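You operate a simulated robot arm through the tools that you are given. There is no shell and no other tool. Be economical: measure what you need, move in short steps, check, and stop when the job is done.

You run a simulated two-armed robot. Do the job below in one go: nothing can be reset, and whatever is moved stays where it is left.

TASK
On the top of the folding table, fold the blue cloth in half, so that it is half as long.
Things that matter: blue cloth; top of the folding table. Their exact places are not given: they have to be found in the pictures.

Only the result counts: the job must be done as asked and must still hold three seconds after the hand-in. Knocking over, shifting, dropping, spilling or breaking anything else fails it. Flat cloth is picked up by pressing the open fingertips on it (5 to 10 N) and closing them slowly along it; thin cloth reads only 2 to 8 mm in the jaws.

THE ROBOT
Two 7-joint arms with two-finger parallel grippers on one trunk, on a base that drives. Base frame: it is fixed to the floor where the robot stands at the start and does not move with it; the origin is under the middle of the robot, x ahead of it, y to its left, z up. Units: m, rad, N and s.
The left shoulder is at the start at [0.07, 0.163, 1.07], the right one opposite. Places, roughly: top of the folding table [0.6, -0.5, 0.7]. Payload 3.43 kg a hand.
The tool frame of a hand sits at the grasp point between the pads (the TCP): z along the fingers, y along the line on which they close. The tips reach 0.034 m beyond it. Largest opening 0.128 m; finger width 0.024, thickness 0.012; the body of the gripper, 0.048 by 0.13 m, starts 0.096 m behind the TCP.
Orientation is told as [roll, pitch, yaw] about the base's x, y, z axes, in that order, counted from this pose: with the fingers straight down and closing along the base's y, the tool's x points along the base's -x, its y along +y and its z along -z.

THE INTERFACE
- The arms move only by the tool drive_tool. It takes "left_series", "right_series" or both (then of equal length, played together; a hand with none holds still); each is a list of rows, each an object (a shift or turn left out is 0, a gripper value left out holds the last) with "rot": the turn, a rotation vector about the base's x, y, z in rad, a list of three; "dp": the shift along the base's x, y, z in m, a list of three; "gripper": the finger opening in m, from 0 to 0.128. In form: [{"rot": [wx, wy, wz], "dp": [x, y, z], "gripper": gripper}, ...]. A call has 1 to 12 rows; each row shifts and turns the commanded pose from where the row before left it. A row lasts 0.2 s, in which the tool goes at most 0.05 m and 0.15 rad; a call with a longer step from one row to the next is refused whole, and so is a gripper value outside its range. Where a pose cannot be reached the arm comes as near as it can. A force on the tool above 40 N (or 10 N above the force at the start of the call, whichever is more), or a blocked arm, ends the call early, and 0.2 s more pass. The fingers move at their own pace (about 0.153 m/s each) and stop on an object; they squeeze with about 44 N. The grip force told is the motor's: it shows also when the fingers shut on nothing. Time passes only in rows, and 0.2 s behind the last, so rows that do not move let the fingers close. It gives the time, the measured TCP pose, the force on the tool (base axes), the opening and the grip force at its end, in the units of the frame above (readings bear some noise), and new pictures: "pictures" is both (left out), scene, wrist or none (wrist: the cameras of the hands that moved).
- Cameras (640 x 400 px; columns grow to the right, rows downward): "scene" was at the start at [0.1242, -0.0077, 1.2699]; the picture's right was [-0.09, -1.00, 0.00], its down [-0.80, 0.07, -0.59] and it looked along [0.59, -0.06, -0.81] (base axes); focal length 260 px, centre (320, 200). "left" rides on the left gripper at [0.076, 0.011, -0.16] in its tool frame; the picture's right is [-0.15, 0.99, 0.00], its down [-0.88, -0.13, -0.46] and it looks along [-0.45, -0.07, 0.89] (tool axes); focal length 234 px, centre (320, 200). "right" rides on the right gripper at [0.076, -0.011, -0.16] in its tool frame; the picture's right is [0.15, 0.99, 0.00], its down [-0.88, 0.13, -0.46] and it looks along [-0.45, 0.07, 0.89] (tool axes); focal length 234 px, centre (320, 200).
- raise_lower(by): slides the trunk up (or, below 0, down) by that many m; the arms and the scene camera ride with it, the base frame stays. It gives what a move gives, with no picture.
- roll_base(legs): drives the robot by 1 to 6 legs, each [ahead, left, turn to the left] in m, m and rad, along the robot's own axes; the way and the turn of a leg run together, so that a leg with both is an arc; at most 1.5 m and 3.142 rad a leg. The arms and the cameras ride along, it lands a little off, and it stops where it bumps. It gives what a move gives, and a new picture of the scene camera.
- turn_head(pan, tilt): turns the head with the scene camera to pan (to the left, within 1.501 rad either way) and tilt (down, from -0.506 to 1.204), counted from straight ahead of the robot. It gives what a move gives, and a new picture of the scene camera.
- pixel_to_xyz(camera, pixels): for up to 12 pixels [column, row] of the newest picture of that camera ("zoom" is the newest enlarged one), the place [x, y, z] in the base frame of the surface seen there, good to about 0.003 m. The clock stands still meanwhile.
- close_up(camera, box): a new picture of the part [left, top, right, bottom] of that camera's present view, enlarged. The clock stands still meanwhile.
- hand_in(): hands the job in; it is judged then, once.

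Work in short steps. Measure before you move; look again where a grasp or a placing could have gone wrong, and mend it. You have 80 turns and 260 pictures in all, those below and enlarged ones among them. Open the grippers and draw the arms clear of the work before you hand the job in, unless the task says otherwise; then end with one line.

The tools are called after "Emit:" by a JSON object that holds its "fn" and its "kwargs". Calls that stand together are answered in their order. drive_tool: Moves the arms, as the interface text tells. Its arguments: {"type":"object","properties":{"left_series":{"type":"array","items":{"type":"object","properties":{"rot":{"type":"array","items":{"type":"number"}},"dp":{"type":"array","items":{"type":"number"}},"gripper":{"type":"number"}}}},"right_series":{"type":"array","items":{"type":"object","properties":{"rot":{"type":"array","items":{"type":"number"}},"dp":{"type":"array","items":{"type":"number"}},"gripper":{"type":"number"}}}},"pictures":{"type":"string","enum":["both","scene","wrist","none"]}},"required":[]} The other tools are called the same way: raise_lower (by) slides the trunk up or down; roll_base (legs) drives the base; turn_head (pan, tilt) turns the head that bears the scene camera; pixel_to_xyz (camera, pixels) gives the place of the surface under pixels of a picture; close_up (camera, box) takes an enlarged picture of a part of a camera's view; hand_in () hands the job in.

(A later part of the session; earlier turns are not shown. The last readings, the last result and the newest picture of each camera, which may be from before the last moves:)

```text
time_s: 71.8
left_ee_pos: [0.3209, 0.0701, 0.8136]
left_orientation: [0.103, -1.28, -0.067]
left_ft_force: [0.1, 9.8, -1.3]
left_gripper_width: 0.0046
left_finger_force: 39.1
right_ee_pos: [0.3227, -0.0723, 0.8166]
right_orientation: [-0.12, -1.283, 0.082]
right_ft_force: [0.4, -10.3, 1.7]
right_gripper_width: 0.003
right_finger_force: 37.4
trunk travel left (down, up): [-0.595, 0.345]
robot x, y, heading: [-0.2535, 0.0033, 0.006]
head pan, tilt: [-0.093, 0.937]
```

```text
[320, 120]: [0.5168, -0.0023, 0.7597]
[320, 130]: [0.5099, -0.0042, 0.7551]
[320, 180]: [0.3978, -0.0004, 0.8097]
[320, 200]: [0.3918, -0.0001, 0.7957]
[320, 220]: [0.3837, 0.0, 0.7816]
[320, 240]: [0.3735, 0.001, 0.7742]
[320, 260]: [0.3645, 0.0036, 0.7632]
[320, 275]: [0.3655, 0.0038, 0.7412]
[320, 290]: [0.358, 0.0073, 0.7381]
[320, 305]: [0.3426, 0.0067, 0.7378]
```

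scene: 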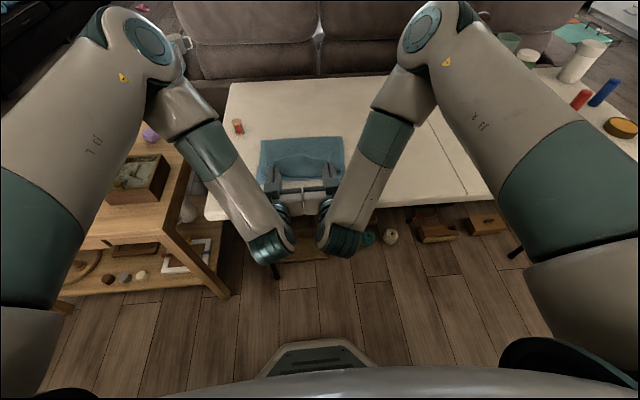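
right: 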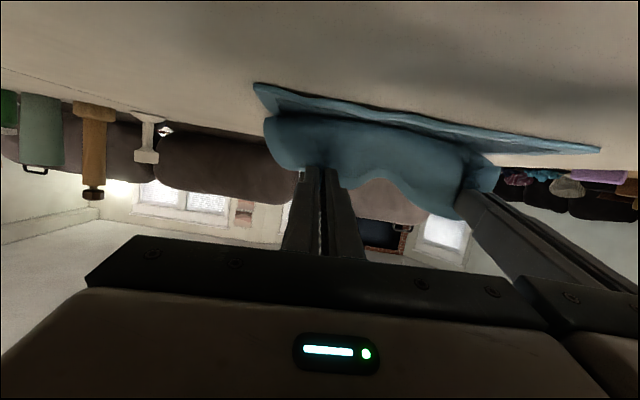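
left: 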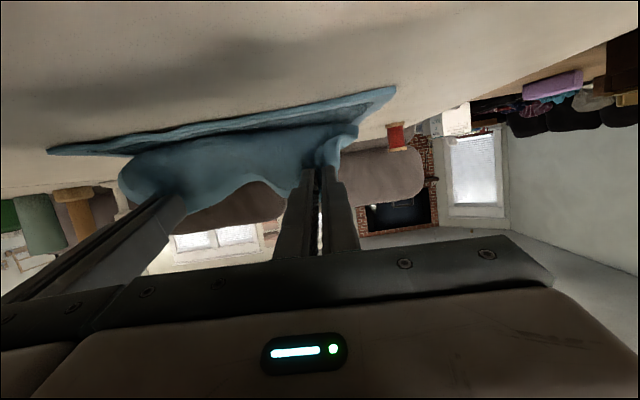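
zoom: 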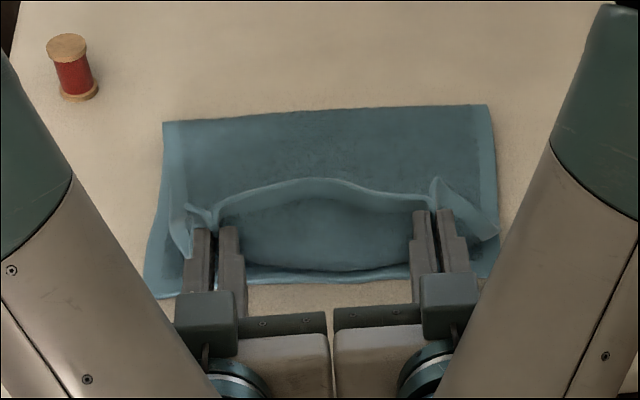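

The crease crept to about 0.525 with the hem standing. I'll lay the hem down overhanging toward me, then regrasp from above with the fingers the right way round. I drive back 0.035 m and lower 0.03 m so the band leans toward me.

Emit:
{"fn": "roll_base", "kwargs": {"legs": [[-0.035, 0, 0]]}}

Emit:
{"fn": "raise_lower", "kwargs": {"by": -0.032}}

Emit:
{"fn": "close_up", "kwargs": {"camera": "scene", "box": [220, 110, 380, 210]}}

Emit:
{"fn": "pixel_to_xyz", "kwargs": {"camera": "zoom", "pixels": [[320, 110], [320, 130], [320, 160], [320, 180], [320, 200], [320, 220], [320, 240], [320, 260], [320, 275], [320, 290]]}}

```text
time_s: 72.6
left_ee_pos: [0.2891, 0.0712, 0.8137]
left_orientation: [0.103, -1.278, -0.066]
left_ft_force: [0.4, 3.2, -0.4]
left_gripper_width: 0.0045
left_finger_force: 39.1
right_ee_pos: [0.2884, -0.0724, 0.8152]
right_orientation: [-0.118, -1.281, 0.081]
right_ft_force: [0.9, -3.8, 0.7]
right_gripper_width: 0.003
right_finger_force: 37.3
trunk travel left (down, up): [-0.595, 0.345]
robot x, y, heading: [-0.292, 0.0011, -0.002]
head pan, tilt: [-0.093, 0.937]
```

scene: 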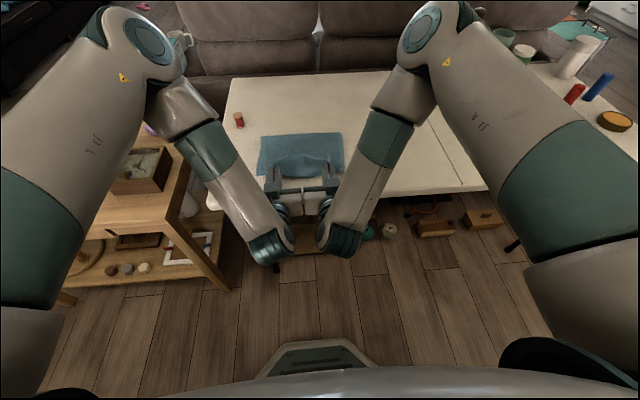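

```text
time_s: 73.4
left_ee_pos: [0.2882, 0.0702, 0.7819]
left_orientation: [0.106, -1.278, -0.065]
left_ft_force: [0.2, 1.3, 1.0]
left_gripper_width: 0.0043
left_finger_force: 38.7
right_ee_pos: [0.2891, -0.0724, 0.7832]
right_orientation: [-0.119, -1.281, 0.08]
right_ft_force: [0.2, -0.6, 0.1]
right_gripper_width: 0.0029
right_finger_force: 37.6
trunk travel left (down, up): [-0.563, 0.377]
robot x, y, heading: [-0.295, -0.0025, 0.002]
head pan, tilt: [-0.093, 0.937]
```

```text
4.00 times, centred on (300, 160) of scene
```

zoom: 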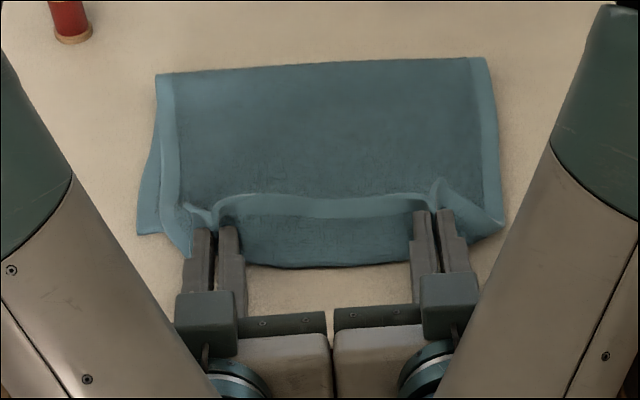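

```text
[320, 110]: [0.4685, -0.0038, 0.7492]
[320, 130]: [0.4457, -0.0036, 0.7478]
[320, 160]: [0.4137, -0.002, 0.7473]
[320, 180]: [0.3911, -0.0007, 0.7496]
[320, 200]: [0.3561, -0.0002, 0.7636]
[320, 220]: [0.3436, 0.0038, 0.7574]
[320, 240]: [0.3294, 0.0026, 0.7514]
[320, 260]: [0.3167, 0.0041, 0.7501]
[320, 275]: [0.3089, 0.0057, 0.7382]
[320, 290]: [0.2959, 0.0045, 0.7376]
```

The belly persists (0.315) with the hem at 0.36, since the clamp curls it. The table's near edge is at x≈0.27, so I'll use it: carry the hem just off the edge, lower it and release, so gravity straightens it. I drive back 0.095 m.

Emit:
{"fn": "roll_base", "kwargs": {"legs": [[-0.095, 0, 0]]}}

Emit:
{"fn": "close_up", "kwargs": {"camera": "scene", "box": [220, 90, 380, 190]}}

Emit:
{"fn": "pixel_to_xyz", "kwargs": {"camera": "zoom", "pixels": [[320, 90], [320, 100], [320, 110], [320, 180], [320, 240], [320, 260], [320, 275], [320, 290], [320, 310], [320, 325], [320, 340], [150, 275]]}}

```text
time_s: 74.5
left_ee_pos: [0.194, 0.07, 0.7807]
left_orientation: [0.107, -1.28, -0.069]
left_ft_force: [0.9, 1.0, -0.2]
left_gripper_width: 0.0044
left_finger_force: 39.0
right_ee_pos: [0.1944, -0.0729, 0.7839]
right_orientation: [-0.12, -1.283, 0.079]
right_ft_force: [-0.3, -2.2, -0.2]
right_gripper_width: 0.0032
right_finger_force: 37.5
trunk travel left (down, up): [-0.563, 0.377]
robot x, y, heading: [-0.3848, 0.0001, 0.001]
head pan, tilt: [-0.093, 0.937]
```

scene: 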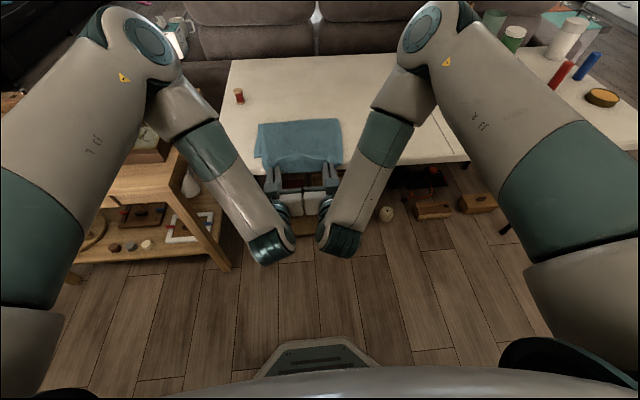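

```text
4.00 times, centred on (300, 140) of scene
```

zoom: 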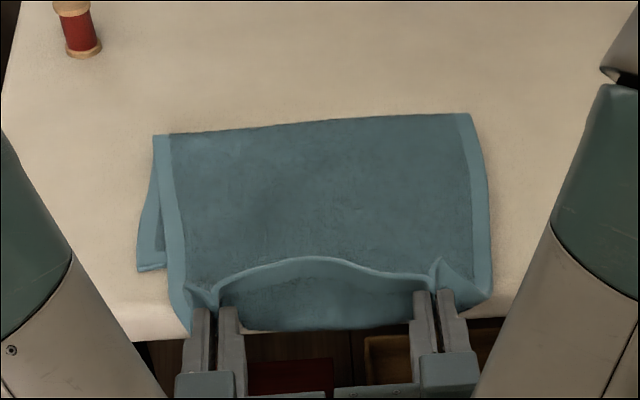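

```text
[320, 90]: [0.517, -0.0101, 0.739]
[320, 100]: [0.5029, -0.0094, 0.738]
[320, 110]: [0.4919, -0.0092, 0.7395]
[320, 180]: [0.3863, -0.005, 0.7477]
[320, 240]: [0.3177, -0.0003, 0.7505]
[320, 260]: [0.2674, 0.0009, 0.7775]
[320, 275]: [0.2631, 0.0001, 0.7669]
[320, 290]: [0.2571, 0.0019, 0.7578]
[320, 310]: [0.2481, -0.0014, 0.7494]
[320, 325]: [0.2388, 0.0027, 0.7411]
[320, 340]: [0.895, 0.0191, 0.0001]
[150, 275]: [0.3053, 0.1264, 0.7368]
```

The belly is now off the edge (x≈0.235), hem at 0.267 and crease at 0.48. I go back 0.03 m more and lower 0.06 m.

Emit:
{"fn": "roll_base", "kwargs": {"legs": [[-0.03, 0, 0]]}}

Emit:
{"fn": "raise_lower", "kwargs": {"by": -0.07}}

Emit:
{"fn": "close_up", "kwargs": {"camera": "scene", "box": [220, 90, 380, 190]}}

```text
time_s: 75.4
left_ee_pos: [0.1644, 0.07, 0.7808]
left_orientation: [0.105, -1.28, -0.066]
left_ft_force: [1.3, 1.2, -0.2]
left_gripper_width: 0.0043
left_finger_force: 38.8
right_ee_pos: [0.1657, -0.0723, 0.7833]
right_orientation: [-0.122, -1.284, 0.08]
right_ft_force: [0.3, -0.6, 0.6]
right_gripper_width: 0.003
right_finger_force: 37.6
trunk travel left (down, up): [-0.563, 0.377]
robot x, y, heading: [-0.4159, -0.0024, 0.003]
head pan, tilt: [-0.093, 0.937]
```

scene: 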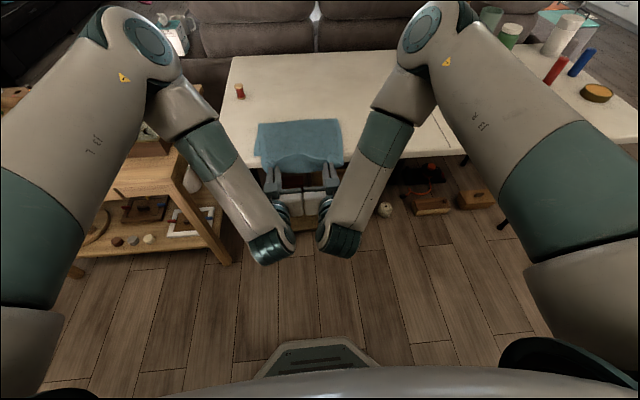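

```text
time_s: 76.4
left_ee_pos: [0.1635, 0.0699, 0.7103]
left_orientation: [0.104, -1.279, -0.066]
left_ft_force: [0.2, 0.7, 0.7]
left_gripper_width: 0.0044
left_finger_force: 38.3
right_ee_pos: [0.1649, -0.0724, 0.7137]
right_orientation: [-0.122, -1.283, 0.081]
right_ft_force: [-0.5, -0.7, -0.9]
right_gripper_width: 0.0029
right_finger_force: 37.5
trunk travel left (down, up): [-0.493, 0.447]
robot x, y, heading: [-0.4146, -0.003, 0.002]
head pan, tilt: [-0.093, 0.937]
```

```text
4.00 times, centred on (300, 140) of scene
```

zoom: 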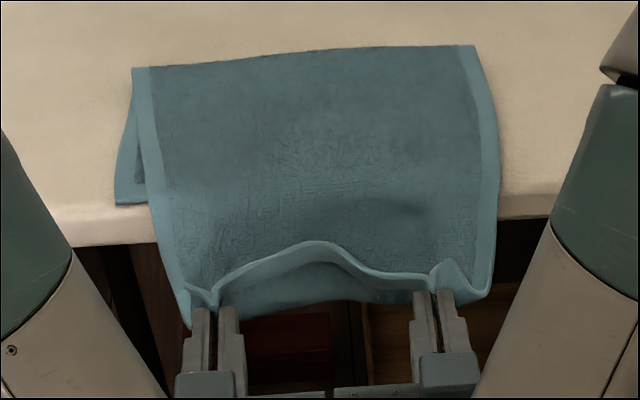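

The hem is now fully off the edge. I open the grippers and back away.

Emit:
{"fn": "drive_tool", "kwargs": {"left_series": [{"gripper": 0.012}, {"gripper": 0.025}, {"gripper": 0.03}, {}, {}], "right_series": [{"gripper": 0.012}, {"gripper": 0.025}, {"gripper": 0.03}, {}, {}], "pictures": "none"}}

Emit:
{"fn": "roll_base", "kwargs": {"legs": [[-0.12, 0, 0]]}}

Emit:
{"fn": "close_up", "kwargs": {"camera": "scene", "box": [220, 60, 380, 160]}}

Emit:
{"fn": "pixel_to_xyz", "kwargs": {"camera": "zoom", "pixels": [[320, 90], [320, 110], [320, 130], [320, 150], [320, 180], [320, 210], [320, 240], [320, 270], [150, 200], [480, 200]]}}

```text
time_s: 77.6
left_ee_pos: [0.1646, 0.0703, 0.7105]
left_orientation: [0.104, -1.278, -0.065]
left_ft_force: [-0.1, -0.1, 0.9]
left_gripper_width: 0.0298
left_finger_force: 0.1
right_ee_pos: [0.1652, -0.0706, 0.7129]
right_orientation: [-0.118, -1.281, 0.08]
right_ft_force: [-0.6, 0.0, -0.7]
right_gripper_width: 0.0302
right_finger_force: 0.0
trunk travel left (down, up): [-0.493, 0.447]
robot x, y, heading: [-0.4163, 0.0002, -0.0]
head pan, tilt: [-0.093, 0.937]
```

```text
time_s: 78.9
left_ee_pos: [0.0436, 0.0719, 0.7103]
left_orientation: [0.106, -1.279, -0.068]
left_ft_force: [-0.5, -0.5, -0.9]
left_gripper_width: 0.0298
left_finger_force: 0.1
right_ee_pos: [0.0442, -0.0734, 0.7134]
right_orientation: [-0.121, -1.282, 0.079]
right_ft_force: [0.2, 0.0, 0.2]
right_gripper_width: 0.0298
right_finger_force: 0.0
trunk travel left (down, up): [-0.493, 0.447]
robot x, y, heading: [-0.5358, -0.0022, 0.003]
head pan, tilt: [-0.093, 0.937]
```

scene: 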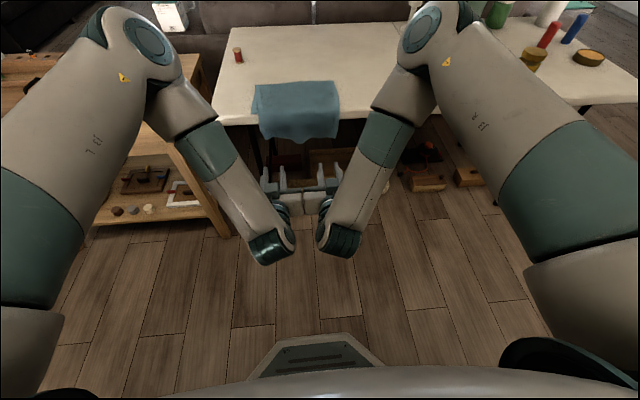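

```text
4.00 times, centred on (300, 110) of scene
```

zoom: 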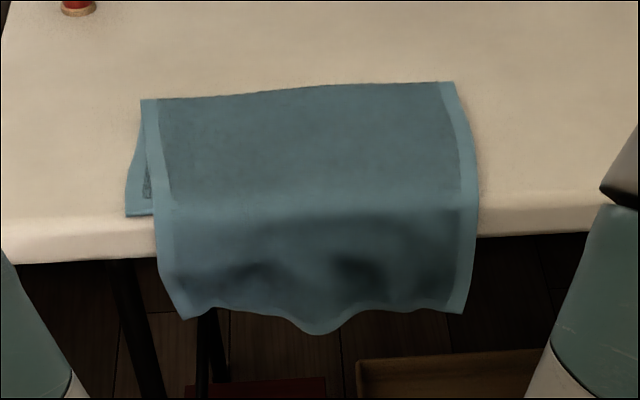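

```text
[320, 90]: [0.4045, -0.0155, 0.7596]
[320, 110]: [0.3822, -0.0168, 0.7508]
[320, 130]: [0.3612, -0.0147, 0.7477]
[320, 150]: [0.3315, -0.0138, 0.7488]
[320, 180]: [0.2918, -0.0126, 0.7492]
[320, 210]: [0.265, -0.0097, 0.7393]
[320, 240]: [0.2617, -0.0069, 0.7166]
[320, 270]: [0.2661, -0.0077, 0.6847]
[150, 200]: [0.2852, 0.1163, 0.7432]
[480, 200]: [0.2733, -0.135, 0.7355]
```

The hem now hangs straight over the edge (crease x≈0.415, bottom near edge ≈0.28). Next I'll pinch both layers near the crease and drag the whole cloth back onto the table with the hem trailing flat. First I raise up and turn the fingers down.

Emit:
{"fn": "raise_lower", "kwargs": {"by": 0.2}}

Emit:
{"fn": "drive_tool", "kwargs": {"left_series": [{"rot": [0, 0.11, 0], "dp": [0.005, 0.01, 0.01]}, {"rot": [0, 0.11, 0], "dp": [0.005, 0.01, 0.01]}, {"rot": [0, 0.11, 0], "dp": [0.005, 0.005, 0.01]}, {"rot": [0, 0.11, 0], "dp": [0.005, 0, 0.01]}, {"rot": [0, 0.11, 0], "dp": [0.005, 0, 0.01]}, {"rot": [0, 0.11, 0], "gripper": 0.042}, {"rot": [0, 0.11, 0]}, {"rot": [0, 0.11, 0]}, {"rot": [0, 0.11, 0]}, {"rot": [0, 0.11, 0]}, {"rot": [0, 0.11, 0]}, {"rot": [0, 0.07, 0]}], "right_series": [{"rot": [0, 0.11, 0], "dp": [0.005, -0.01, 0.01]}, {"rot": [0, 0.11, 0], "dp": [0.005, -0.01, 0.01]}, {"rot": [0, 0.11, 0], "dp": [0.005, -0.005, 0.01]}, {"rot": [0, 0.11, 0], "dp": [0.005, 0, 0.01]}, {"rot": [0, 0.11, 0], "dp": [0.005, 0, 0.01]}, {"rot": [0, 0.11, 0], "gripper": 0.042}, {"rot": [0, 0.11, 0]}, {"rot": [0, 0.11, 0]}, {"rot": [0, 0.11, 0]}, {"rot": [0, 0.11, 0]}, {"rot": [0, 0.11, 0]}, {"rot": [0, 0.07, 0]}], "pictures": "none"}}

Emit:
{"fn": "roll_base", "kwargs": {"legs": [[0.3, 0, 0]]}}

```text
time_s: 81.0
left_ee_pos: [0.0445, 0.0698, 0.9116]
left_orientation: [0.107, -1.279, -0.068]
left_ft_force: [-0.5, -0.4, -0.9]
left_gripper_width: 0.0299
left_finger_force: 0.1
right_ee_pos: [0.0446, -0.0735, 0.913]
right_orientation: [-0.116, -1.281, 0.081]
right_ft_force: [0.5, -0.1, 0.1]
right_gripper_width: 0.0302
right_finger_force: 0.0
trunk travel left (down, up): [-0.693, 0.247]
robot x, y, heading: [-0.5339, 0.0002, 0.0]
head pan, tilt: [-0.093, 0.937]
```

```text
time_s: 83.7
left_ee_pos: [0.07, 0.0958, 0.9611]
left_orientation: [0.041, 0.002, -0.019]
left_ft_force: [0.7, 0.0, -0.2]
left_gripper_width: 0.0421
left_finger_force: 0.0
right_ee_pos: [0.0692, -0.0973, 0.9636]
right_orientation: [-0.042, -0.001, 0.023]
right_ft_force: [0.1, 0.1, -1.0]
right_gripper_width: 0.0421
right_finger_force: 0.0
trunk travel left (down, up): [-0.693, 0.247]
robot x, y, heading: [-0.5327, -0.0009, 0.004]
head pan, tilt: [-0.093, 0.937]
```

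```text
time_s: 85.7
left_ee_pos: [0.3671, 0.0974, 0.9606]
left_orientation: [0.039, -0.001, -0.015]
left_ft_force: [-0.1, 0.1, 0.9]
left_gripper_width: 0.042
left_finger_force: 0.0
right_ee_pos: [0.3676, -0.0951, 0.9635]
right_orientation: [-0.043, -0.005, 0.026]
right_ft_force: [-0.1, 0.2, -0.4]
right_gripper_width: 0.0421
right_finger_force: 0.1
trunk travel left (down, up): [-0.693, 0.247]
robot x, y, heading: [-0.2328, -0.0006, 0.001]
head pan, tilt: [-0.093, 0.937]
```

scene: 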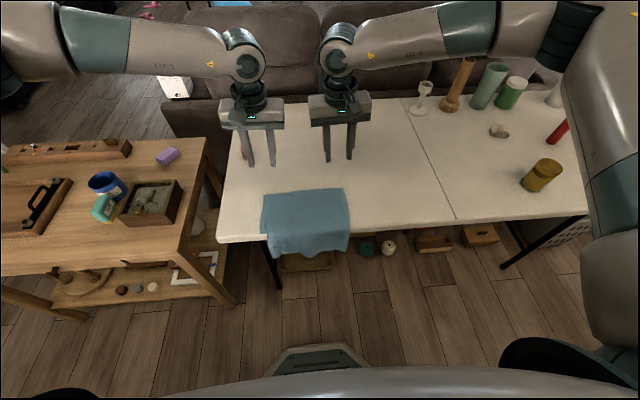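

The hands are above the cloth, fingers down. I measure the crease line (262,193)–(344,188) and edges.

Emit:
{"fn": "pixel_to_xyz", "kwargs": {"camera": "scene", "pixels": [[265, 195], [305, 193], [342, 191], [265, 232], [267, 225], [345, 225], [305, 215], [240, 148]]}}

Emit:
{"fn": "close_up", "kwargs": {"camera": "scene", "box": [220, 170, 380, 270]}}

```text
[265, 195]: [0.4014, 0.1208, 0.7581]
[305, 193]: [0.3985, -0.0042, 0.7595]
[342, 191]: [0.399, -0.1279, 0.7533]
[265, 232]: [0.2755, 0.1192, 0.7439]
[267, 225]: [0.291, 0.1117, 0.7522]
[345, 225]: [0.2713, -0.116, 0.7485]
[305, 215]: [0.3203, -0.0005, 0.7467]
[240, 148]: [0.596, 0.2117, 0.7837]
```

```text
4.00 times, centred on (300, 220) of scene
```

zoom: 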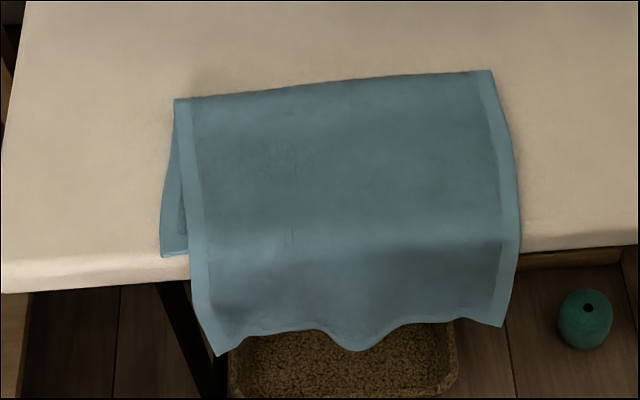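

The crease is at x≈0.405. I descend at x≈0.378, y≈±0.09 to just above the two layers.

Emit:
{"fn": "drive_tool", "kwargs": {"left_series": [{"dp": [0.005, -0.004, -0.04]}, {"dp": [0.005, -0.004, -0.04]}, {"dp": [0, 0, -0.04]}, {"dp": [0, 0, -0.035]}, {"dp": [0, 0, -0.012]}, {"dp": [0, 0, -0.008]}, {"dp": [0, 0, -0.004]}, {"dp": [0, 0, -0.002]}, {}], "right_series": [{"dp": [0.005, 0.001, -0.04]}, {"dp": [0.005, 0.001, -0.04]}, {"dp": [0, 0, -0.04]}, {"dp": [0, 0, -0.038]}, {"dp": [0, 0, -0.012]}, {"dp": [0, 0, -0.008]}, {"dp": [0, 0, -0.004]}, {"dp": [0, 0, -0.002]}, {}], "pictures": "scene"}}

```text
time_s: 87.7
left_ee_pos: [0.3777, 0.0889, 0.7812]
left_orientation: [0.04, -0.003, -0.015]
left_ft_force: [0.3, -1.0, 6.4]
left_gripper_width: 0.042
left_finger_force: 0.1
right_ee_pos: [0.3787, -0.0923, 0.7812]
right_orientation: [-0.042, -0.005, 0.026]
right_ft_force: [2.5, 0.0, 7.1]
right_gripper_width: 0.0416
right_finger_force: 0.1
trunk travel left (down, up): [-0.693, 0.247]
robot x, y, heading: [-0.2363, 0.0017, 0.005]
head pan, tilt: [-0.093, 0.937]
```

scene: 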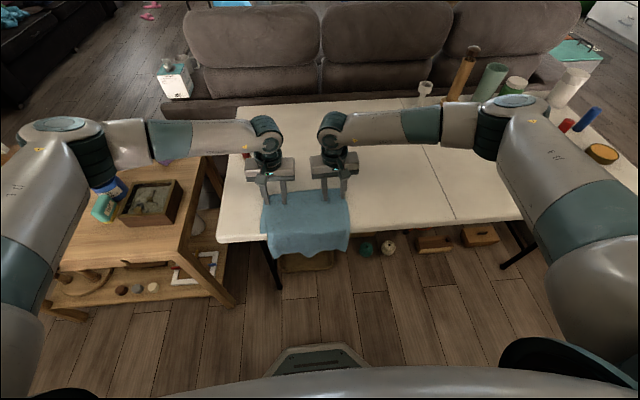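

Contact is 6–7 N on both. I close to pinch both layers (expecting about 7–8 mm).

Emit:
{"fn": "drive_tool", "kwargs": {"left_series": [{"dp": [0, 0, -0.001]}, {"gripper": 0.036}, {"gripper": 0.03}, {"gripper": 0.024}, {"gripper": 0.018}, {"gripper": 0.012}, {"gripper": 0.006}, {"gripper": 0.0}, {}, {}], "right_series": [{"dp": [0, 0, -0.001]}, {"gripper": 0.036}, {"gripper": 0.03}, {"gripper": 0.024}, {"gripper": 0.018}, {"gripper": 0.012}, {"gripper": 0.006}, {"gripper": 0.0}, {}, {}], "pictures": "wrist"}}

```text
time_s: 89.9
left_ee_pos: [0.3771, 0.0888, 0.7801]
left_orientation: [0.038, -0.001, -0.018]
left_ft_force: [0.7, -22.2, 10.7]
left_gripper_width: 0.0069
left_finger_force: 40.9
right_ee_pos: [0.3767, -0.093, 0.7814]
right_orientation: [-0.039, -0.007, 0.028]
right_ft_force: [-1.1, 23.3, 8.5]
right_gripper_width: 0.0076
right_finger_force: 41.4
trunk travel left (down, up): [-0.693, 0.247]
robot x, y, heading: [-0.2373, -0.0014, 0.007]
head pan, tilt: [-0.093, 0.937]
```

right: 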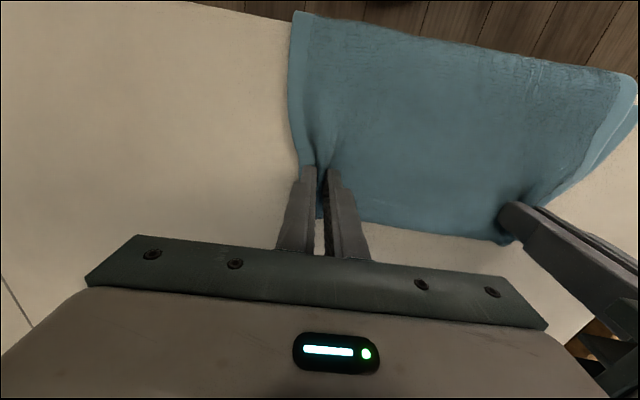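
left: 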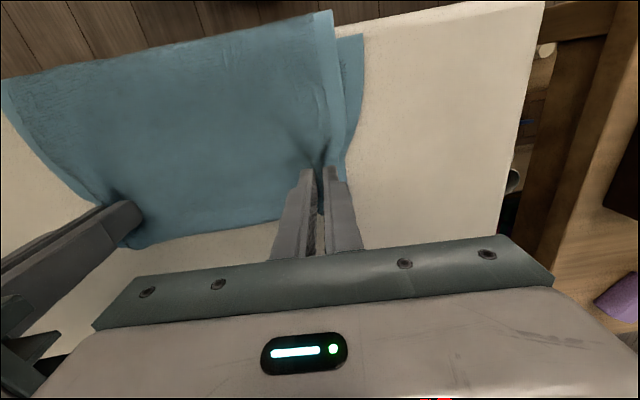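

Both hands hold two layers (7 mm). I ease inward, lift a few mm, and drive ahead 0.19 m to bring the hem back onto the table.

Emit:
{"fn": "drive_tool", "kwargs": {"left_series": [{"dp": [0, -0.003, 0.003]}, {"dp": [0, -0.003, 0.003]}, {}], "right_series": [{"dp": [0, 0.003, 0.003]}, {"dp": [0, 0.003, 0.003]}, {}], "pictures": "none"}}

Emit:
{"fn": "roll_base", "kwargs": {"legs": [[0.19, 0, 0]]}}

Emit:
{"fn": "close_up", "kwargs": {"camera": "scene", "box": [200, 130, 400, 255]}}

```text
time_s: 90.7
left_ee_pos: [0.3779, 0.0846, 0.7843]
left_orientation: [0.045, -0.001, -0.015]
left_ft_force: [-0.2, -3.5, 0.4]
left_gripper_width: 0.0067
left_finger_force: 40.1
right_ee_pos: [0.3783, -0.0881, 0.7842]
right_orientation: [-0.044, -0.004, 0.025]
right_ft_force: [-0.2, 4.5, 0.3]
right_gripper_width: 0.0067
right_finger_force: 40.9
trunk travel left (down, up): [-0.693, 0.247]
robot x, y, heading: [-0.2316, 0.0, 0.007]
head pan, tilt: [-0.093, 0.937]
```

```text
time_s: 92.2
left_ee_pos: [0.5704, 0.0838, 0.7848]
left_orientation: [0.041, 0.001, -0.016]
left_ft_force: [-0.3, -0.4, 0.6]
left_gripper_width: 0.0067
left_finger_force: 41.1
right_ee_pos: [0.5695, -0.0871, 0.7834]
right_orientation: [-0.043, -0.006, 0.025]
right_ft_force: [-0.3, 0.1, 0.1]
right_gripper_width: 0.007
right_finger_force: 40.6
trunk travel left (down, up): [-0.693, 0.247]
robot x, y, heading: [-0.0425, 0.0017, 0.006]
head pan, tilt: [-0.093, 0.937]
```

scene: 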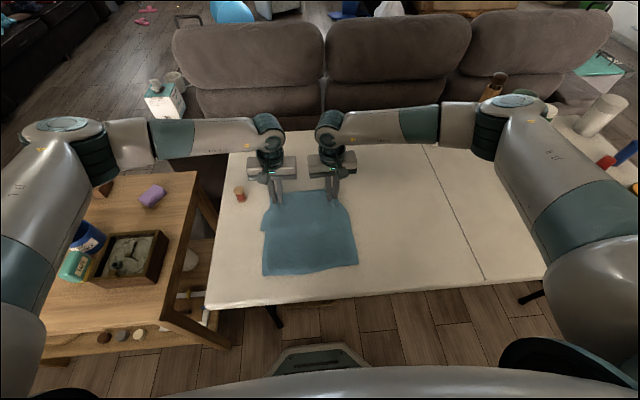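

```text
3.20 times, centred on (300, 192) of scene
```

zoom: 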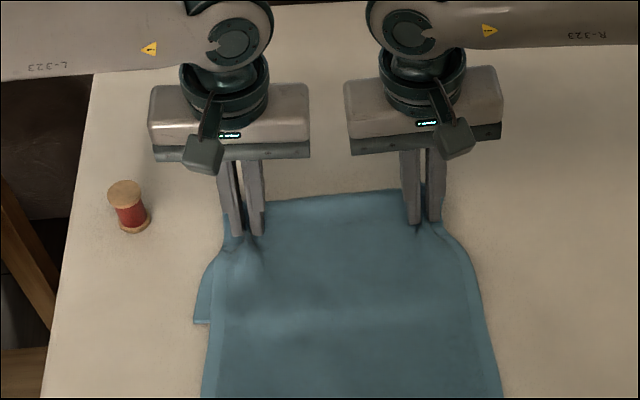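

The hem now trails flat on the table. I open, rise 0.12 m, and measure everything.

Emit:
{"fn": "drive_tool", "kwargs": {"left_series": [{"gripper": 0.014}, {"gripper": 0.026}, {"gripper": 0.042}, {"dp": [0, 0, 0.01]}, {"dp": [0, 0, 0.03]}, {"dp": [0, 0, 0.04]}, {"dp": [0, 0, 0.04]}, {}], "right_series": [{"gripper": 0.014}, {"gripper": 0.026}, {"gripper": 0.042}, {"dp": [0, 0, 0.01]}, {"dp": [0, 0, 0.03]}, {"dp": [0, 0, 0.04]}, {"dp": [0, 0, 0.04]}, {}], "pictures": "scene"}}

Emit:
{"fn": "close_up", "kwargs": {"camera": "scene", "box": [210, 170, 390, 282]}}

Emit:
{"fn": "pixel_to_xyz", "kwargs": {"camera": "scene", "pixels": [[275, 194], [305, 192], [340, 190], [265, 229], [265, 273], [310, 271], [355, 262], [239, 190], [268, 265], [352, 258], [275, 268], [345, 262]]}}

```text
time_s: 94.0
left_ee_pos: [0.57, 0.083, 0.9055]
left_orientation: [0.043, -0.001, -0.017]
left_ft_force: [1.0, 0.1, 0.2]
left_gripper_width: 0.0421
left_finger_force: 0.0
right_ee_pos: [0.5705, -0.0863, 0.9044]
right_orientation: [-0.04, -0.003, 0.023]
right_ft_force: [-0.7, -1.2, -0.7]
right_gripper_width: 0.0419
right_finger_force: 0.0
trunk travel left (down, up): [-0.693, 0.247]
robot x, y, heading: [-0.0449, 0.0015, 0.005]
head pan, tilt: [-0.093, 0.937]
```

scene: 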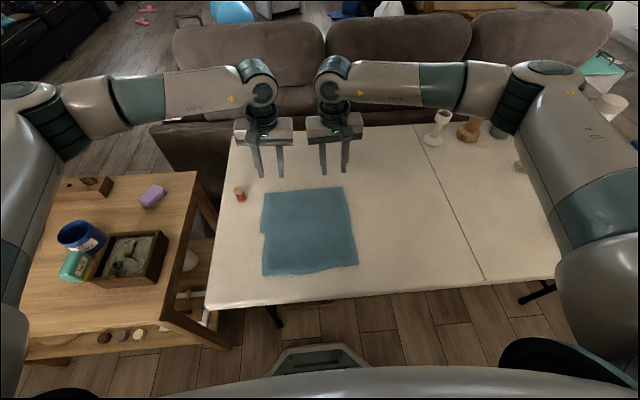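

```text
3.56 times, centred on (300, 226) of scene
```

zoom: 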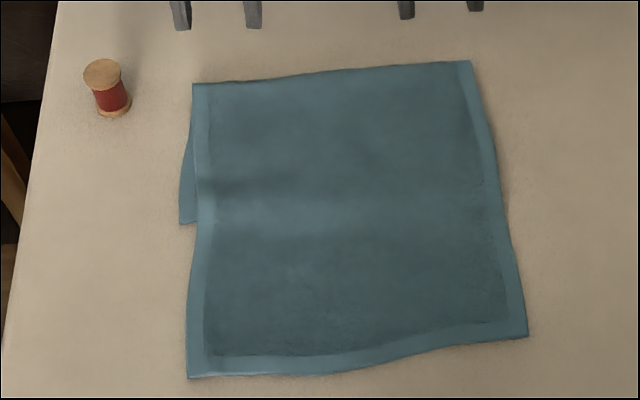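

```text
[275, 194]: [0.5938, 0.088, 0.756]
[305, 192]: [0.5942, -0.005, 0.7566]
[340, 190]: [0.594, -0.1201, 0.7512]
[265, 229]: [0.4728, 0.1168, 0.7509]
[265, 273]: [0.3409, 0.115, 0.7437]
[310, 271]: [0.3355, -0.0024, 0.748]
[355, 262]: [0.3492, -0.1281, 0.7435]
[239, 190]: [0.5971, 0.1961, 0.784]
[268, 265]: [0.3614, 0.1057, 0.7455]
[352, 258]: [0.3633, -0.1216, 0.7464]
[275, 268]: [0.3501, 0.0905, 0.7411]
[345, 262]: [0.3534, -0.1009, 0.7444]
```

The flap lies flat and the right way: hem edge x≈0.34, bottom edge ≈0.47, crease ≈0.597. Now I grasp the hem's single layer from above: drive back 0.16 m and position at x≈0.356, y≈0.088/−0.103.

Emit:
{"fn": "roll_base", "kwargs": {"legs": [[-0.16, 0, 0]]}}

Emit:
{"fn": "drive_tool", "kwargs": {"left_series": [{"dp": [-0.018, 0.002, -0.03], "rot": [-0.013, 0, 0.005]}, {"dp": [-0.018, 0.002, -0.03], "rot": [-0.013, 0, 0.005]}, {"dp": [-0.018, 0.001, -0.03], "rot": [-0.013, 0, 0.005]}, {"dp": [0, 0, -0.015]}, {}], "right_series": [{"dp": [-0.018, -0.005, -0.03], "rot": [0.013, 0, -0.007]}, {"dp": [-0.018, -0.005, -0.03], "rot": [0.013, 0, -0.007]}, {"dp": [-0.018, -0.006, -0.03], "rot": [0.013, 0, -0.007]}, {"dp": [0, 0, -0.015]}, {}]}}

```text
time_s: 95.5
left_ee_pos: [0.4113, 0.0841, 0.9055]
left_orientation: [0.041, -0.001, -0.017]
left_ft_force: [0.0, -0.2, 0.4]
left_gripper_width: 0.0419
left_finger_force: 0.0
right_ee_pos: [0.4109, -0.0862, 0.9029]
right_orientation: [-0.041, -0.003, 0.027]
right_ft_force: [0.3, -0.3, -0.7]
right_gripper_width: 0.0418
right_finger_force: 0.1
trunk travel left (down, up): [-0.693, 0.247]
robot x, y, heading: [-0.202, 0.0002, 0.006]
head pan, tilt: [-0.093, 0.937]
```

scene: 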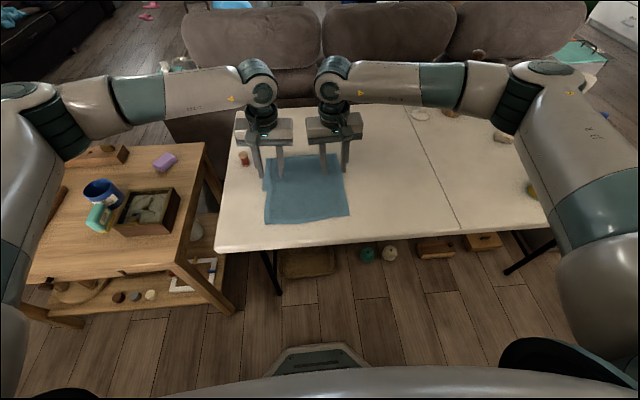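

```text
time_s: 96.7
left_ee_pos: [0.3564, 0.0882, 0.8013]
left_orientation: [0.003, -0.003, -0.001]
left_ft_force: [-0.3, -0.1, 0.1]
left_gripper_width: 0.0419
left_finger_force: 0.2
right_ee_pos: [0.3564, -0.1043, 0.7985]
right_orientation: [-0.003, -0.003, 0.005]
right_ft_force: [-0.4, 0.5, 0.5]
right_gripper_width: 0.042
right_finger_force: 0.1
trunk travel left (down, up): [-0.693, 0.247]
robot x, y, heading: [-0.2042, -0.0029, 0.005]
head pan, tilt: [-0.093, 0.937]
```

scene: 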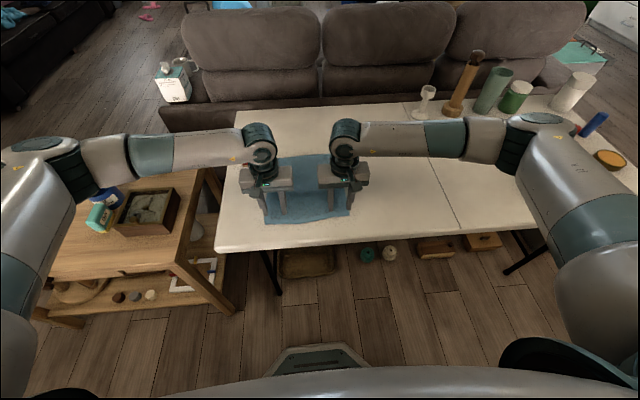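
right: 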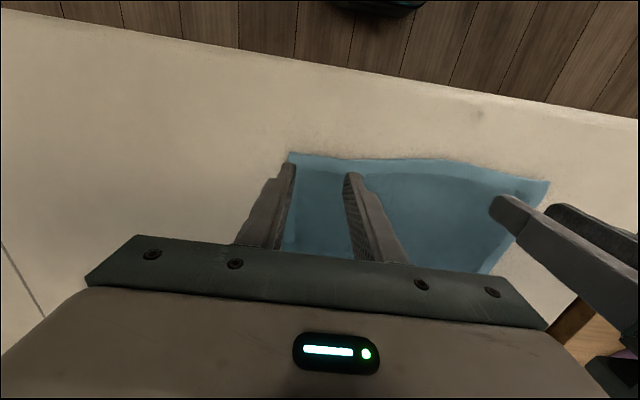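
left: 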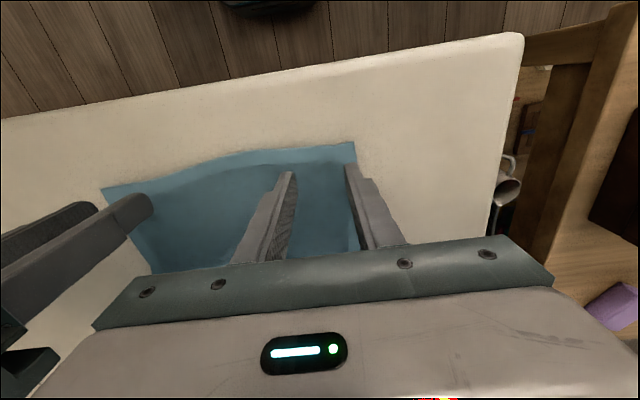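

The tips are over the hem corners, inside the edge. I press down to contact.

Emit:
{"fn": "drive_tool", "kwargs": {"left_series": [{"dp": [0, 0, -0.01]}, {"dp": [0, 0, -0.008]}, {"dp": [0, 0, -0.004]}, {"dp": [0, 0, -0.0025]}, {}], "right_series": [{"dp": [0.002, 0, -0.01]}, {"dp": [0.002, 0, -0.006]}, {"dp": [0, 0, -0.004]}, {"dp": [0, 0, -0.002]}, {}], "pictures": "none"}}

```text
time_s: 97.9
left_ee_pos: [0.3555, 0.0882, 0.7765]
left_orientation: [0.003, -0.004, 0.0]
left_ft_force: [1.5, 2.6, 10.4]
left_gripper_width: 0.0423
left_finger_force: 0.0
right_ee_pos: [0.3605, -0.1033, 0.7791]
right_orientation: [-0.003, -0.006, 0.005]
right_ft_force: [-0.3, -0.3, 3.3]
right_gripper_width: 0.0419
right_finger_force: 0.2
trunk travel left (down, up): [-0.693, 0.247]
robot x, y, heading: [-0.2044, 0.0001, 0.004]
head pan, tilt: [-0.093, 0.937]
```

Contact is 10 N left and 3 N right. I trim both slightly and close slowly.

Emit:
{"fn": "drive_tool", "kwargs": {"left_series": [{"dp": [0, 0, 0.0007]}, {"gripper": 0.036}, {"gripper": 0.03}, {"gripper": 0.024}, {"gripper": 0.018}, {"gripper": 0.012}, {"gripper": 0.006}, {"gripper": 0.0}, {"dp": [0, -0.001, 0]}, {"dp": [0, -0.001, 0]}, {}], "right_series": [{"dp": [0, 0, -0.0015]}, {"gripper": 0.036}, {"gripper": 0.03}, {"gripper": 0.024}, {"gripper": 0.018}, {"gripper": 0.012}, {"gripper": 0.006}, {"gripper": 0.0}, {"dp": [0, 0.001, 0]}, {"dp": [0, 0.001, 0]}, {}], "pictures": "wrist"}}

```text
time_s: 100.3
left_ee_pos: [0.3546, 0.0855, 0.7788]
left_orientation: [0.002, -0.002, -0.001]
left_ft_force: [0.3, -8.8, 7.2]
left_gripper_width: 0.0036
left_finger_force: 38.2
right_ee_pos: [0.3616, -0.1011, 0.7773]
right_orientation: [-0.004, -0.006, 0.004]
right_ft_force: [-0.1, 7.8, 12.7]
right_gripper_width: 0.0039
right_finger_force: 38.2
trunk travel left (down, up): [-0.693, 0.247]
robot x, y, heading: [-0.2039, 0.0031, 0.006]
head pan, tilt: [-0.093, 0.937]
```

right: 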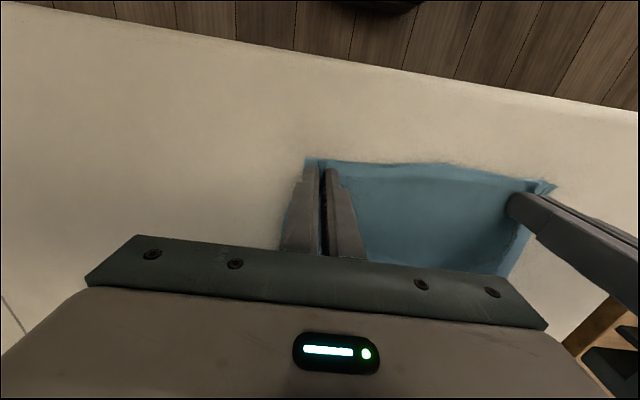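
left: 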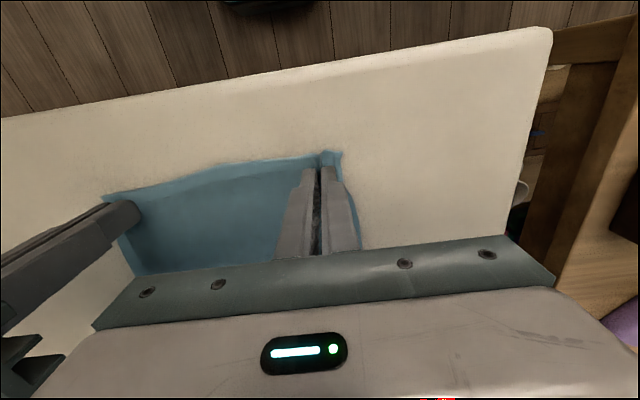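

Both hold a single layer (3.6/3.9 mm). I lift the hem up and forward with fingers down.

Emit:
{"fn": "drive_tool", "kwargs": {"left_series": [{"dp": [0.01, -0.001, 0.025]}, {"dp": [0.013, -0.001, 0.025]}, {"dp": [0.015, 0, 0.025]}, {"dp": [0.017, 0, 0.023]}, {"dp": [0.018, 0, 0.02]}, {"dp": [0.018, 0, 0.017]}, {"dp": [0.018, 0, 0.014]}, {"dp": [0.018, 0, 0.012]}, {"dp": [0.018, 0, 0.01]}, {"dp": [0.018, 0, 0.008]}, {"dp": [0.018, 0, 0.006]}, {"dp": [0.018, 0, 0.004]}], "right_series": [{"dp": [0.01, 0.001, 0.025]}, {"dp": [0.013, 0.001, 0.025]}, {"dp": [0.015, 0, 0.025]}, {"dp": [0.017, 0, 0.023]}, {"dp": [0.018, 0, 0.02]}, {"dp": [0.018, 0, 0.017]}, {"dp": [0.018, 0, 0.014]}, {"dp": [0.018, 0, 0.012]}, {"dp": [0.018, 0, 0.01]}, {"dp": [0.018, 0, 0.008]}, {"dp": [0.018, 0, 0.006]}, {"dp": [0.018, 0, 0.004]}], "pictures": "scene"}}

Emit:
{"fn": "roll_base", "kwargs": {"legs": [[0.12, 0, 0]]}}

Emit:
{"fn": "pixel_to_xyz", "kwargs": {"camera": "scene", "pixels": [[300, 160], [300, 170], [300, 180], [300, 190], [300, 200], [300, 210], [300, 220], [300, 230], [300, 240], [300, 250]]}}

```text
time_s: 102.9
left_ee_pos: [0.5571, 0.0832, 0.9655]
left_orientation: [0.003, 0.0, -0.002]
left_ft_force: [-0.3, -3.5, -0.1]
left_gripper_width: 0.0039
left_finger_force: 38.9
right_ee_pos: [0.5607, -0.1, 0.965]
right_orientation: [-0.003, -0.002, 0.006]
right_ft_force: [0.7, 4.3, -0.1]
right_gripper_width: 0.0034
right_finger_force: 38.1
trunk travel left (down, up): [-0.693, 0.247]
robot x, y, heading: [-0.202, 0.0057, 0.01]
head pan, tilt: [-0.093, 0.937]
```

scene: 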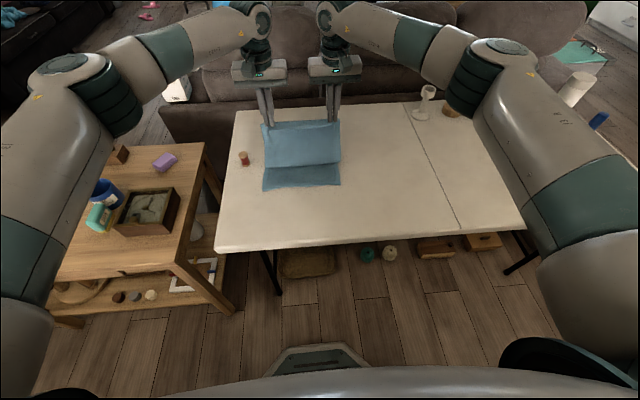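

```text
time_s: 104.1
left_ee_pos: [0.6756, 0.0845, 0.9673]
left_orientation: [0.003, 0.0, -0.001]
left_ft_force: [-0.1, -3.2, 0.0]
left_gripper_width: 0.0035
left_finger_force: 38.0
right_ee_pos: [0.6827, -0.098, 0.9655]
right_orientation: [-0.004, -0.005, 0.004]
right_ft_force: [-0.3, 3.4, -0.3]
right_gripper_width: 0.0033
right_finger_force: 37.7
trunk travel left (down, up): [-0.693, 0.247]
robot x, y, heading: [-0.0819, 0.0012, 0.005]
head pan, tilt: [-0.093, 0.937]
```

scene: 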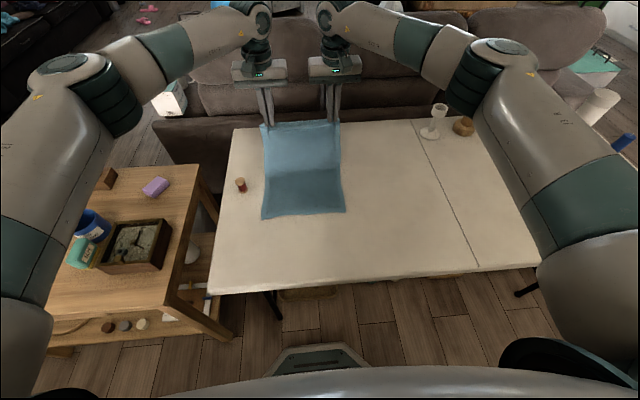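

```text
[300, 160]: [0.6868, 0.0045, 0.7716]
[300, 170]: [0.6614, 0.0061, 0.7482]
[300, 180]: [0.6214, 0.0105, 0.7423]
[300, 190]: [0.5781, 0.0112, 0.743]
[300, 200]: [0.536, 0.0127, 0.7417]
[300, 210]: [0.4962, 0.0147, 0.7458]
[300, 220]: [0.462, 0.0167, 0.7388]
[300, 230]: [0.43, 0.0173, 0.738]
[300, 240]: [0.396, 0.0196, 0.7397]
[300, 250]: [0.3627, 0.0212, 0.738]
```

Excellent: the bottom lies flat from x≈0.475 to 0.67 and the flap rises at the crease. I measure the near edge corners to set the landing.

Emit:
{"fn": "pixel_to_xyz", "kwargs": {"camera": "scene", "pixels": [[264, 215], [300, 213], [343, 209], [265, 170], [340, 165], [280, 214], [325, 211]]}}

Emit:
{"fn": "close_up", "kwargs": {"camera": "scene", "box": [220, 120, 380, 230]}}

```text
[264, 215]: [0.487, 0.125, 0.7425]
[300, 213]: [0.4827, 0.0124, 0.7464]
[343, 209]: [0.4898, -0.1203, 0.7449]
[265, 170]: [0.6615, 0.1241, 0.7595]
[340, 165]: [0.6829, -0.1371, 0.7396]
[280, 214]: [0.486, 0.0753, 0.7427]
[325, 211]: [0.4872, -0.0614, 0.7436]
```

```text
3.64 times, centred on (300, 175) of scene
```

zoom: 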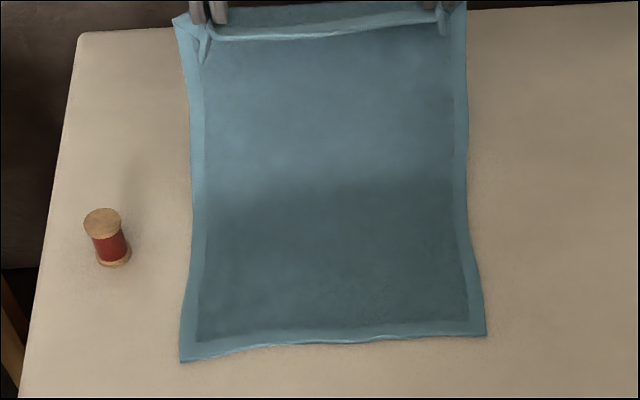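

The near edge is at x≈0.483, so the hem should land there (pinch at ≈0.497). I bring the hem down a slack diagonal first, straightening a small skew and shifting 6 mm to +y.

Emit:
{"fn": "drive_tool", "kwargs": {"left_series": [{"dp": [-0.011, 0.0006, -0.015]}, {"dp": [-0.012, 0.0006, -0.015]}, {"dp": [-0.012, 0.0006, -0.013]}, {"dp": [-0.012, 0.0006, -0.013]}, {"dp": [-0.012, 0.0006, -0.012]}, {"dp": [-0.012, 0.0006, -0.012]}, {"dp": [-0.012, 0.0006, -0.011]}, {"dp": [-0.012, 0.0006, -0.011]}, {"dp": [-0.012, 0.0006, -0.01]}, {"dp": [-0.012, 0.0006, -0.01]}, {}], "right_series": [{"dp": [-0.0122, 0.0006, -0.015]}, {"dp": [-0.0128, 0.0006, -0.015]}, {"dp": [-0.0128, 0.0006, -0.013]}, {"dp": [-0.0128, 0.0006, -0.013]}, {"dp": [-0.0128, 0.0006, -0.012]}, {"dp": [-0.0128, 0.0006, -0.012]}, {"dp": [-0.0128, 0.0006, -0.011]}, {"dp": [-0.0128, 0.0006, -0.011]}, {"dp": [-0.0128, 0.0006, -0.01]}, {"dp": [-0.0128, 0.0006, -0.01]}, {}]}}

Emit:
{"fn": "close_up", "kwargs": {"camera": "scene", "box": [220, 130, 380, 230]}}

```text
time_s: 106.5
left_ee_pos: [0.5567, 0.0901, 0.8443]
left_orientation: [0.0, 0.001, -0.001]
left_ft_force: [-0.2, -3.0, -1.0]
left_gripper_width: 0.0036
left_finger_force: 37.9
right_ee_pos: [0.5538, -0.0912, 0.8423]
right_orientation: [-0.004, -0.004, 0.004]
right_ft_force: [1.5, 3.6, 0.0]
right_gripper_width: 0.0035
right_finger_force: 38.2
trunk travel left (down, up): [-0.693, 0.247]
robot x, y, heading: [-0.0828, 0.0024, 0.002]
head pan, tilt: [-0.093, 0.937]
```

scene: 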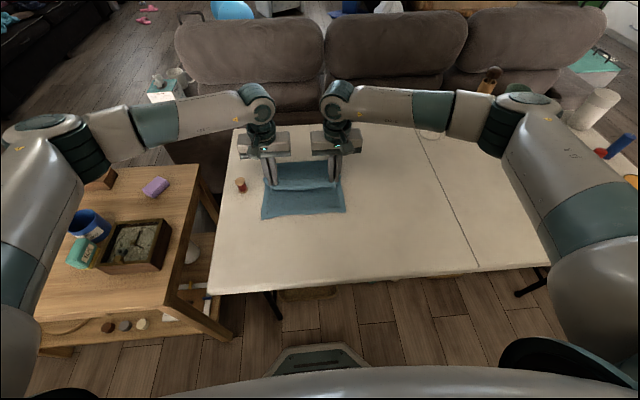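
right: 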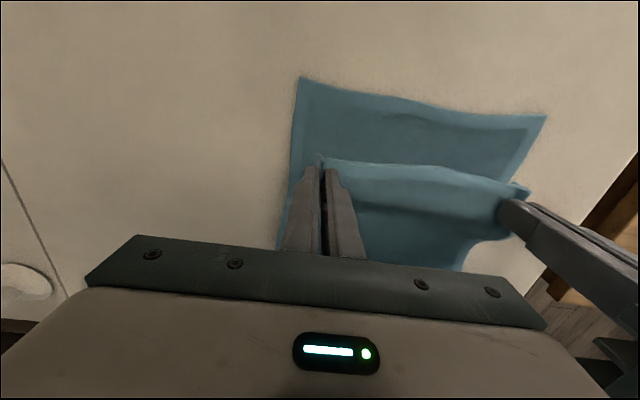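
left: 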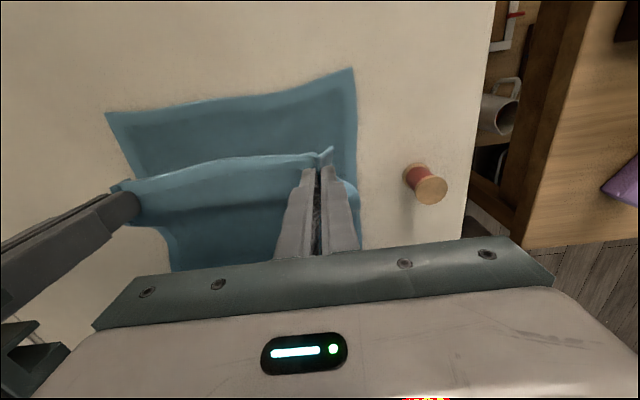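

```text
4.00 times, centred on (300, 180) of scene
```

zoom: 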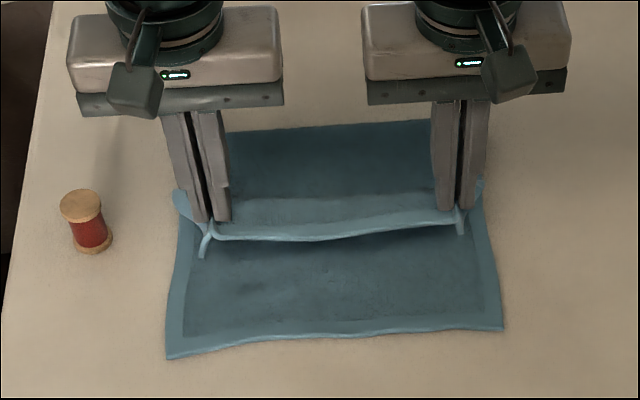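

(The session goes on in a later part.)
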